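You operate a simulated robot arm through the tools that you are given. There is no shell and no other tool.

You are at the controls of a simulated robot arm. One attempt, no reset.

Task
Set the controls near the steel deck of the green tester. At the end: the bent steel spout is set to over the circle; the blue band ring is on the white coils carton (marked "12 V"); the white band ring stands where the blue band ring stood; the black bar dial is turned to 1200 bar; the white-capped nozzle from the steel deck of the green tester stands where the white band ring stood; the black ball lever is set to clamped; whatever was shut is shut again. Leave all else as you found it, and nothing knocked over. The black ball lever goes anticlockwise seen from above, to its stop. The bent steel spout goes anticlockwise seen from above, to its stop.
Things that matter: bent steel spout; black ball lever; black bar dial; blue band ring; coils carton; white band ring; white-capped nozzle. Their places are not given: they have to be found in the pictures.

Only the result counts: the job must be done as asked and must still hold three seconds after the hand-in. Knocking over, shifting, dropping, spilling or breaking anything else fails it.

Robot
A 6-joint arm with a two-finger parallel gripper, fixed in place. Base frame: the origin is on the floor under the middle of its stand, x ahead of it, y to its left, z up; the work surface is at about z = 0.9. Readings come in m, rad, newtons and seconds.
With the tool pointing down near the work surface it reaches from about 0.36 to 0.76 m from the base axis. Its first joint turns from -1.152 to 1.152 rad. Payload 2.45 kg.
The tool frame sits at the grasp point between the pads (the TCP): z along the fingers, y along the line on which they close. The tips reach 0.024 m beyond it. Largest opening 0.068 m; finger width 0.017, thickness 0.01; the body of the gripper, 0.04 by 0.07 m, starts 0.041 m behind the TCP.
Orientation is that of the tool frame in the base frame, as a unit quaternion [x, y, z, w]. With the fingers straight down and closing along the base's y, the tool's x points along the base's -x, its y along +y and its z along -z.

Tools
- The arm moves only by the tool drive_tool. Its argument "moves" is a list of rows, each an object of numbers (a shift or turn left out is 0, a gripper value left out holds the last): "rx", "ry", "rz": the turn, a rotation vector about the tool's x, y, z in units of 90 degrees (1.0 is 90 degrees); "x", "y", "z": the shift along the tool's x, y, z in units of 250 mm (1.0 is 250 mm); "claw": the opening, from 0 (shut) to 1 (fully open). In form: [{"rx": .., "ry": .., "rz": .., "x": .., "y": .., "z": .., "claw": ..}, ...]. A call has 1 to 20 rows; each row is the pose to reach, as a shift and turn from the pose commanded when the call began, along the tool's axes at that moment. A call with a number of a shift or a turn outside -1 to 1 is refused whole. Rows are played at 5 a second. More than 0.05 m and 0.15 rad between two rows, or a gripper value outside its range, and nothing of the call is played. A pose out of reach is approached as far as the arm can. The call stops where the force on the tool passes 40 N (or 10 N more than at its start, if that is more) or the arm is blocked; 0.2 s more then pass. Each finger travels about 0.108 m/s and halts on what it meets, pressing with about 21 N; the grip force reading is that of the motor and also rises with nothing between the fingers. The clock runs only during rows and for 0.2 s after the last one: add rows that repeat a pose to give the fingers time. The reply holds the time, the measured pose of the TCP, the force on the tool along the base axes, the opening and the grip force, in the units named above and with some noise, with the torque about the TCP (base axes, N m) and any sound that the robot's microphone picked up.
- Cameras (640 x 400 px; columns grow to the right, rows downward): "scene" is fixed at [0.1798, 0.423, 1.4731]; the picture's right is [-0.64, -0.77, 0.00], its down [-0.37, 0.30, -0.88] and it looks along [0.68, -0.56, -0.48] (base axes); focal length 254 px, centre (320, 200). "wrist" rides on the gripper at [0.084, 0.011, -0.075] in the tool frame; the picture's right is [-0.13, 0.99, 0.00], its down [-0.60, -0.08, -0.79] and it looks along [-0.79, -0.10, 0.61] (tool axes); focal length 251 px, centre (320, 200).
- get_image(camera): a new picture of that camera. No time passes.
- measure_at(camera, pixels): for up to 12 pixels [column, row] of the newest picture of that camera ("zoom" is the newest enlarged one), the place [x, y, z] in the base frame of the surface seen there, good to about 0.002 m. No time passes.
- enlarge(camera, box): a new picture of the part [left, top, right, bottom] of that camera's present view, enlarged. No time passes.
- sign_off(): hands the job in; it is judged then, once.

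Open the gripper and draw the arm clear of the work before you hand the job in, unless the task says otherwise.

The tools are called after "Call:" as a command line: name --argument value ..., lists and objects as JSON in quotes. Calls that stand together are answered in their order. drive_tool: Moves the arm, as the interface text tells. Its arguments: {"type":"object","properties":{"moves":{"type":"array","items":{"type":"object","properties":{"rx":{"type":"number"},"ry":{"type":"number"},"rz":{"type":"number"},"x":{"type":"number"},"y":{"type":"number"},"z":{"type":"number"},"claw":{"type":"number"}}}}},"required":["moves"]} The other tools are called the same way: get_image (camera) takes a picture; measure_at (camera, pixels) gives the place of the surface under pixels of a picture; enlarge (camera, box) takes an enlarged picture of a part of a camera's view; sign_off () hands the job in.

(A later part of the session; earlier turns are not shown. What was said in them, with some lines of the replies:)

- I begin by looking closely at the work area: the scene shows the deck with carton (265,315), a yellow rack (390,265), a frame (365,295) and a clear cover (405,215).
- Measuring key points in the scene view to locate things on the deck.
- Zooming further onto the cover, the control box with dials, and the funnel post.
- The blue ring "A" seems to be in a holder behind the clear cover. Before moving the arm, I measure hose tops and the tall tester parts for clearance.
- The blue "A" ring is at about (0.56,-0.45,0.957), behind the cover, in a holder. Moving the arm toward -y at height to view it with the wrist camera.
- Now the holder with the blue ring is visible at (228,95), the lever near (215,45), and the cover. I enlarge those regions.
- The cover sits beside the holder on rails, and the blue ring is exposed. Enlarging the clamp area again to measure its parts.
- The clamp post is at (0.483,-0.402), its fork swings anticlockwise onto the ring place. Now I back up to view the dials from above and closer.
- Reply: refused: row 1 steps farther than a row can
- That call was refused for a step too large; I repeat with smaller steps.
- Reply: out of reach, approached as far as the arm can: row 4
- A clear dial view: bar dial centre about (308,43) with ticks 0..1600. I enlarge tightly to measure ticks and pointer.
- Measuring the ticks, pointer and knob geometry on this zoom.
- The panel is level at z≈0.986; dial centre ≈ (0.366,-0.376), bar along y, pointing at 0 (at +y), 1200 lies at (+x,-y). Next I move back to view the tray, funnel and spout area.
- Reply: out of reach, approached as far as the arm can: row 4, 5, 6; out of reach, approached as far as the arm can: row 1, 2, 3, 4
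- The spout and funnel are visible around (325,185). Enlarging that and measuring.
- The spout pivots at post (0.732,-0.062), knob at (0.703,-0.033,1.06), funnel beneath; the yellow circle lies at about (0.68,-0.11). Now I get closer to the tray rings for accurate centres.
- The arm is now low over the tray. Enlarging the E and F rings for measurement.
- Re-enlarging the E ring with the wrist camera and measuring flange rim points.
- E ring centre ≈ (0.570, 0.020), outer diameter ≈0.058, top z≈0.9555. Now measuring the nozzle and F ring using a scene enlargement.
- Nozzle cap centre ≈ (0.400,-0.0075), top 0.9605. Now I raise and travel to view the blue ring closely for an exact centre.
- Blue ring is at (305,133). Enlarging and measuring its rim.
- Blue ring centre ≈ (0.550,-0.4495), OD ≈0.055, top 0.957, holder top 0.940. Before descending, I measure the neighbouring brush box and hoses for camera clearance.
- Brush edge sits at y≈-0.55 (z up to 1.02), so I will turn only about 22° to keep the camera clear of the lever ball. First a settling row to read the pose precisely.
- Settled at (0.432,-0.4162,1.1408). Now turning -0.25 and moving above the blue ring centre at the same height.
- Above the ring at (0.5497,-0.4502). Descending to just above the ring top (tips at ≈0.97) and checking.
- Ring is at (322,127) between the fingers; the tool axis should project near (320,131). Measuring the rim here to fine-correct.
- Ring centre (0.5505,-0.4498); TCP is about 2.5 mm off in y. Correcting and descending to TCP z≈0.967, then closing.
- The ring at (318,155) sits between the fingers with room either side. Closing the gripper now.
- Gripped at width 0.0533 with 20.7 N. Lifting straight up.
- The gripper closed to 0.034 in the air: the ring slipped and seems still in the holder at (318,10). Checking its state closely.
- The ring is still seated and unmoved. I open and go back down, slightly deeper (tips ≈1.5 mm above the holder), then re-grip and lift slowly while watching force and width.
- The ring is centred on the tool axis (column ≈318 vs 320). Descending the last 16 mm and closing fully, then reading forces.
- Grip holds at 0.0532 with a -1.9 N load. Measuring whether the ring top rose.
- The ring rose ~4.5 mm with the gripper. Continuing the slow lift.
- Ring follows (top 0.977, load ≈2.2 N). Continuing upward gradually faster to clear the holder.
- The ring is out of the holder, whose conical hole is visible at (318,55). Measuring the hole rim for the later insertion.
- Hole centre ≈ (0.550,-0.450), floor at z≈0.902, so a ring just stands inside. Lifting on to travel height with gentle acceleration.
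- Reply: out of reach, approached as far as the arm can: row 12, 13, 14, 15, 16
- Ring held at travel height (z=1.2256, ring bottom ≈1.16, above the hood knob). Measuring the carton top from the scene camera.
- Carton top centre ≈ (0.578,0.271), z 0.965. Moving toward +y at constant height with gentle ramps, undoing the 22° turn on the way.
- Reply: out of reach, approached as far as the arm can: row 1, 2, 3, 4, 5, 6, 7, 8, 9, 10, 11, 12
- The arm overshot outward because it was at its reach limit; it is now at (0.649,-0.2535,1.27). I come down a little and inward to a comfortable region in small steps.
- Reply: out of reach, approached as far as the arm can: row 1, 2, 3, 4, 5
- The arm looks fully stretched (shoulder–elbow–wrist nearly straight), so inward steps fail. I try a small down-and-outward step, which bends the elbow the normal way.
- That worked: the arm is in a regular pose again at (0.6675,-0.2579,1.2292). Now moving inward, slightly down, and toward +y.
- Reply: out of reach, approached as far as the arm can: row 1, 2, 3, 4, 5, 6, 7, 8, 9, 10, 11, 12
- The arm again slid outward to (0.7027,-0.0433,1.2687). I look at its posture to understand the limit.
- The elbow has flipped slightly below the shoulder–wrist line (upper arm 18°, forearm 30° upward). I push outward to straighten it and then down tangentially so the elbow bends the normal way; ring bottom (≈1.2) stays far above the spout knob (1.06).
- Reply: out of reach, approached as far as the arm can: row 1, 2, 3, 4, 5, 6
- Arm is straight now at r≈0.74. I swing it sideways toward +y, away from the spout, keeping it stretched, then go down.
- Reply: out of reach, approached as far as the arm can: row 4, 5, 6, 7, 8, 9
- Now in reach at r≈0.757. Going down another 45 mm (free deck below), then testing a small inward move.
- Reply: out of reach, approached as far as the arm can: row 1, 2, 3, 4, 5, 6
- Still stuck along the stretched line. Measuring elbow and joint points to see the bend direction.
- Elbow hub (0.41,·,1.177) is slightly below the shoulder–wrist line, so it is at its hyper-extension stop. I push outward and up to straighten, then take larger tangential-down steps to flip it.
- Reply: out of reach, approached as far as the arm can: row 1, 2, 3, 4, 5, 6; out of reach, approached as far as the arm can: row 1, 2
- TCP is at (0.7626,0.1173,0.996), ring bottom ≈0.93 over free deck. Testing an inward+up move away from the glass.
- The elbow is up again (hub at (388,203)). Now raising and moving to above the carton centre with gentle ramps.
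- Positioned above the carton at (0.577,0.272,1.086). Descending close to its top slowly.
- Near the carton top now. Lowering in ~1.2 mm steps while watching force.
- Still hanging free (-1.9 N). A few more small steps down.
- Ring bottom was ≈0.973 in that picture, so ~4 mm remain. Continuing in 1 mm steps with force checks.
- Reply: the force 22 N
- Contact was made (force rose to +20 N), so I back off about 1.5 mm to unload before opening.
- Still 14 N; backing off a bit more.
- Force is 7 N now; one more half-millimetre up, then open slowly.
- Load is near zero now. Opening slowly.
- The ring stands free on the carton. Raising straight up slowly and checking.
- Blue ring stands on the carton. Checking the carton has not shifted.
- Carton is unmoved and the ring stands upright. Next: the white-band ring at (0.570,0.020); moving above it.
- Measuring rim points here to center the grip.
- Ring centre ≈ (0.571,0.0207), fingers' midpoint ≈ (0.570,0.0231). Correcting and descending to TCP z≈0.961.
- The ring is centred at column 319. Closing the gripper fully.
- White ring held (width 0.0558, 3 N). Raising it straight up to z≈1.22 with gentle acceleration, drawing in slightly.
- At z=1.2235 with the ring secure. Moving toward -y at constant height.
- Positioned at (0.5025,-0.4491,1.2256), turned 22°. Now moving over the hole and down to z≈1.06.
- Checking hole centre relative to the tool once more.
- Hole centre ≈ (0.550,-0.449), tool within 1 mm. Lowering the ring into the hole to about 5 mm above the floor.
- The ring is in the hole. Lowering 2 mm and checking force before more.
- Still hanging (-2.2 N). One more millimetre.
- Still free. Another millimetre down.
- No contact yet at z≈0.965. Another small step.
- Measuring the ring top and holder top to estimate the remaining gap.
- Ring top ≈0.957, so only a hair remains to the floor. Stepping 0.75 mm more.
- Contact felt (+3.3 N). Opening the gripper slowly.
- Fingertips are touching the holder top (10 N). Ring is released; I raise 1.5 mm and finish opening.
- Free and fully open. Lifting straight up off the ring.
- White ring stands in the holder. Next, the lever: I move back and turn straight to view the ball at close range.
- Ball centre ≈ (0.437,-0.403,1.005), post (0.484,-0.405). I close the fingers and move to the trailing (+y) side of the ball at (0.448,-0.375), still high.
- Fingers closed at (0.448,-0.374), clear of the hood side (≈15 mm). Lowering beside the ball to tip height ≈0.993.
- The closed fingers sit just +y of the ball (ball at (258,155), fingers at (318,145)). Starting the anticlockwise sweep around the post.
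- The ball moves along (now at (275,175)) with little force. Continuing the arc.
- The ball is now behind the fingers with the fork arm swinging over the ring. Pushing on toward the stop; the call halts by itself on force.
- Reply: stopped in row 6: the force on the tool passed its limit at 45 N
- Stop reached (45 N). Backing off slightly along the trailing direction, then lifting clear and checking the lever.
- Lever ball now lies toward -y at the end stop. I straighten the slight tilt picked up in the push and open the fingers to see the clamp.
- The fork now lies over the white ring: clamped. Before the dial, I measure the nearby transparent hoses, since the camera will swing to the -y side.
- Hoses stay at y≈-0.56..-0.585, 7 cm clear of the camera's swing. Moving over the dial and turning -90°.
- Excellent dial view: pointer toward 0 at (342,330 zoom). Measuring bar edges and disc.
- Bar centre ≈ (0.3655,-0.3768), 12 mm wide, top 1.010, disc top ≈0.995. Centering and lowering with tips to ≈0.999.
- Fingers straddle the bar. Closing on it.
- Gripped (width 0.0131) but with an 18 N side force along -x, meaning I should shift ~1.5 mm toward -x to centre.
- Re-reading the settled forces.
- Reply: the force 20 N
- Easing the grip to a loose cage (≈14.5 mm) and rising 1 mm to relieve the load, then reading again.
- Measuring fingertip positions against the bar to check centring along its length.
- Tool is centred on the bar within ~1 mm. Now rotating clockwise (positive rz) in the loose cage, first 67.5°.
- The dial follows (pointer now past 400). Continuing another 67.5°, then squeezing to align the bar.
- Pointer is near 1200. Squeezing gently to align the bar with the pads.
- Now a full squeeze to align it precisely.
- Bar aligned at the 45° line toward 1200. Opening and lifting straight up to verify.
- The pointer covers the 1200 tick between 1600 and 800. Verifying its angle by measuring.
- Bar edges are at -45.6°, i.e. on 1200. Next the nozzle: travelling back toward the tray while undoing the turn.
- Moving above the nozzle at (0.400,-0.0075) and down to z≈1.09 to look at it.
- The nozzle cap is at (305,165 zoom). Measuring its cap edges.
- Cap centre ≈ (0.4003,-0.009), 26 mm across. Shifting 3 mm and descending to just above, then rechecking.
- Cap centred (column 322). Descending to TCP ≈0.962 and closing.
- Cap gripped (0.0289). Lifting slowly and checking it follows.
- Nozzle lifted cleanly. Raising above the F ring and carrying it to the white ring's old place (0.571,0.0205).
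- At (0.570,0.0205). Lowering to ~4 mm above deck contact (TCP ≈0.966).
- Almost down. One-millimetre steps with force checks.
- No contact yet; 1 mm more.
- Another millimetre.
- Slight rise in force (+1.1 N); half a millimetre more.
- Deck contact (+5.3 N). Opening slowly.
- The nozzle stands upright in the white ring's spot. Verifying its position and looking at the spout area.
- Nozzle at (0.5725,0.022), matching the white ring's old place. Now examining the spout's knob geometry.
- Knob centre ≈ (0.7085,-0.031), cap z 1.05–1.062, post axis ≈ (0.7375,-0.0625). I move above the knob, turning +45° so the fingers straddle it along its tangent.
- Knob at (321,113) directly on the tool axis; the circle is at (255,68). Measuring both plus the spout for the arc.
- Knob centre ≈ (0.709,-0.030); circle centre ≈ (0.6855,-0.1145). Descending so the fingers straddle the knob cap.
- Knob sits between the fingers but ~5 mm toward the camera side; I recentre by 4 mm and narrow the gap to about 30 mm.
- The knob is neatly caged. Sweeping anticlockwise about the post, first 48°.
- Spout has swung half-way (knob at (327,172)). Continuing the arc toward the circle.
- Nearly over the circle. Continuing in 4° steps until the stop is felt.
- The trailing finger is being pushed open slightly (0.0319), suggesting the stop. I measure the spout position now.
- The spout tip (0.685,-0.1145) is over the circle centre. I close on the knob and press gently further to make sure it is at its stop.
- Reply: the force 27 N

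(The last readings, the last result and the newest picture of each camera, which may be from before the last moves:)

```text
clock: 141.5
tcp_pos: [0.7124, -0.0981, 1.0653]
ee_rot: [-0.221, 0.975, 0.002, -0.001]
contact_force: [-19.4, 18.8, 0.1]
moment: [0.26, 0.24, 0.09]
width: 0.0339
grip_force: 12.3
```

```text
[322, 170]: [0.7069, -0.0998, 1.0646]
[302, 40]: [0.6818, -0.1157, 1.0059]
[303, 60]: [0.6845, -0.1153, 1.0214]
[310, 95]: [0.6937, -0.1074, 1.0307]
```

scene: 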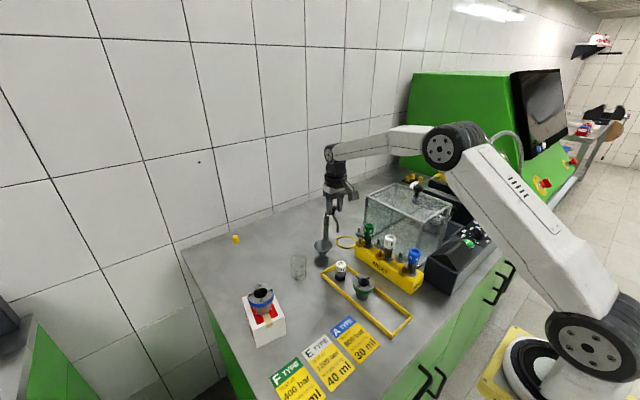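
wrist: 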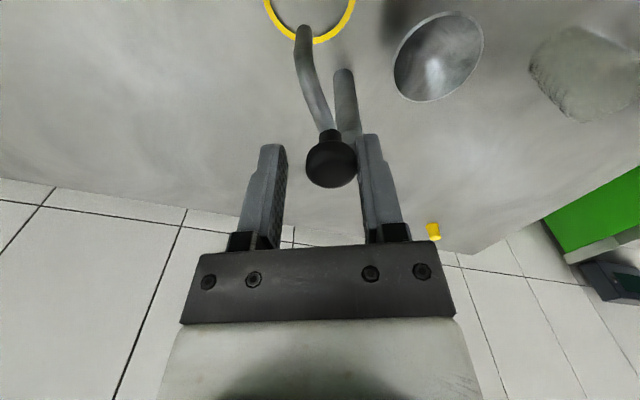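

Pressing with ~27 N moves nothing more: it is at the stop. Backing off, opening, and lifting away.

Call:
drive_tool --moves '[{"x": 0.006, "y": 0.012, "claw": 0.5}, {"x": 0.01, "y": 0.022, "claw": 0.7}, {"x": 0.01, "y": 0.022, "claw": 1.0}, {"x": 0.01, "y": 0.022, "claw": 1.0}]'

Call:
get_image --camera "wrist"

```text
clock: 142.5
tcp_pos: [0.7096, -0.0947, 1.0665]
ee_rot: [-0.219, 0.976, 0.0, 0.0]
contact_force: [-0.3, 0.1, -0.3]
moment: [-0.02, -0.01, 0.02]
width: 0.0678
grip_force: 0.0
```

```text
taken
```

wrist: 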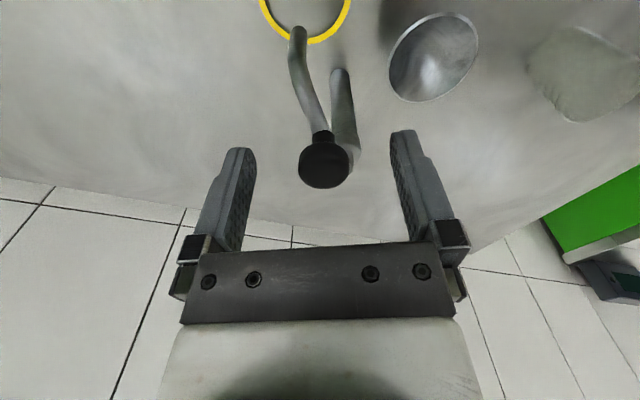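

Free. Lifting, then drawing the arm back inward.

Call:
drive_tool --moves '[{"z": -0.06}, {"z": -0.14}, {"z": -0.18}, {"x": 0.08, "y": 0.03, "z": -0.2, "rz": 0.05}, {"x": 0.2, "y": 0.08, "z": -0.22, "rz": 0.12}, {"x": 0.34, "y": 0.14, "z": -0.24, "rz": 0.2}, {"x": 0.48, "y": 0.2, "z": -0.26, "rz": 0.28}, {"x": 0.6, "y": 0.24, "z": -0.28, "rz": 0.28}]'

Call:
get_image --camera "wrist"

Call:
get_image --camera "scene"

```text
clock: 144.3
tcp_pos: [0.5456, -0.1043, 1.136]
ee_rot: [-0.001, 1.0, 0.001, 0.001]
contact_force: [0.0, -0.2, -1.0]
moment: [0.02, 0.01, -0.01]
width: 0.068
grip_force: 0.0
```

```text
taken
```

wrist: 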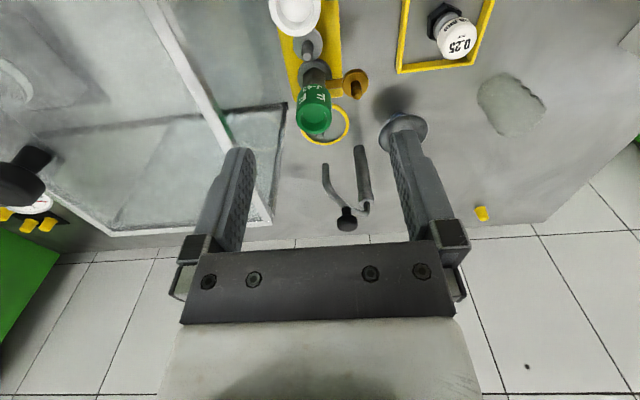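

```text
taken
```

scene: 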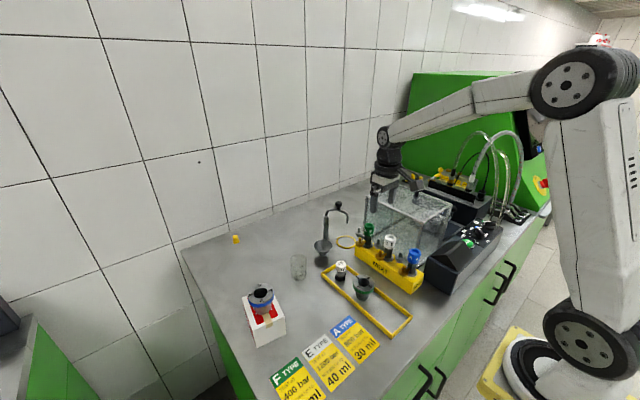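

All items placed. Raising and retracting the arm to near its starting pose for a final inspection.

Call:
drive_tool --moves '[{"z": -0.15}, {"x": 0.06, "y": 0.06, "z": -0.28}, {"x": 0.14, "y": 0.16, "z": -0.42}, {"x": 0.22, "y": 0.26, "z": -0.54}, {"x": 0.3, "y": 0.36, "z": -0.66}, {"x": 0.36, "y": 0.44, "z": -0.76}, {"x": 0.4, "y": 0.48, "z": -0.84}]'

Call:
get_image --camera "scene"

Call:
get_image --camera "wrist"

Call:
enlarge --camera "scene" --box '[220, 180, 440, 318]'

Call:
enlarge --camera "scene" --box '[400, 170, 520, 260]'

```text
clock: 145.9
tcp_pos: [0.4467, 0.0134, 1.3472]
ee_rot: [-0.002, 1.0, 0.0, -0.001]
contact_force: [0.3, -0.3, 0.0]
moment: [0.04, 0.02, 0.0]
width: 0.068
grip_force: 0.1
```

```text
taken
```

scene: 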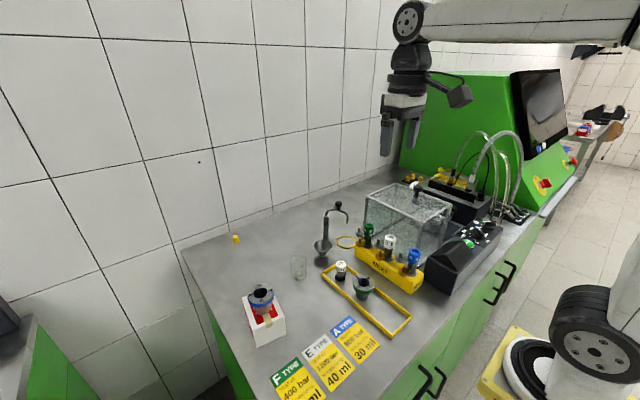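

```text
taken
```

wrist: 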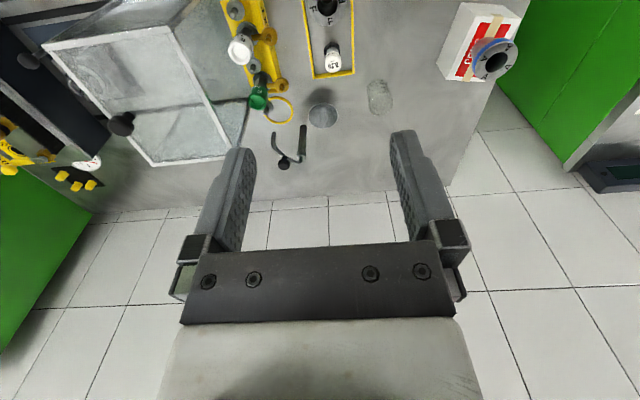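

```text
2.90 times, centred on (330, 249) of scene
```

zoom: 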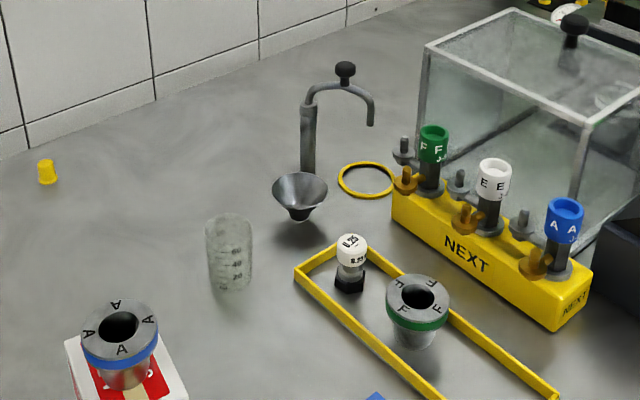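

```text
4.44 times, centred on (460, 215) of scene
```

zoom: 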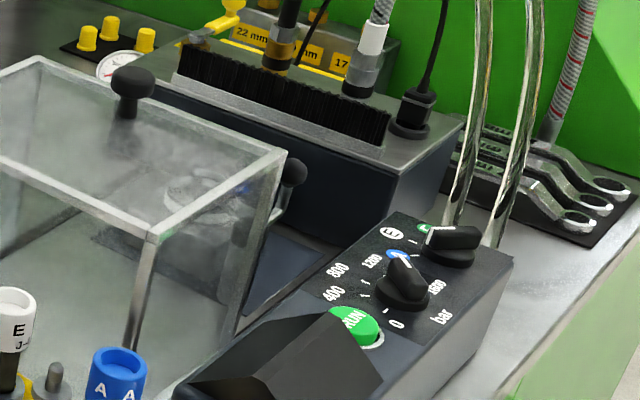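

Everything checks out. The blue ring is on the carton, the white ring is clamped in the holder with the lever at its stop, and the dial is on 1200. The 0.25 nozzle is in the white ring's old place, the spout is over the circle, and the hood is untouched. The gripper is open and clear, so I hand in.

Call:
sign_off

```text
The job is handed in.
```

I've handed the job in, and all six changes were in place when I last looked, but no pass/fail result came back.

- **Blue band ring:** it stands upright on the coils carton, and the carton did not shift.
- **White band ring:** it stands in the holder where the blue ring was.
- **Black ball lever:** I pushed it anticlockwise to its stop (45 N), and its fork lies over the white ring.
- **Black bar dial:** it is turned to 1200 bar; the bar measured within about 1° of the mark.
- **White-capped nozzle:** it stands where the white ring stood, within about 2 mm. I took this to be the 0.25 mm nozzle in the yellow tray, not the white-capped "E" piece in the NEXT rack.
- **Bent steel spout:** I swung it anticlockwise until a firm push moved it no further; its tip is over the yellow circle.

I found nothing that had been shut. The clear hood was already standing clear of the holder, so I left it where it was.

On the first try the blue ring slipped from the grip and stayed in its holder; it held on the second try. Later the arm reached its limit while carrying the ring and had to be worked free, but the ring was not dropped and no contact showed in the force readings.
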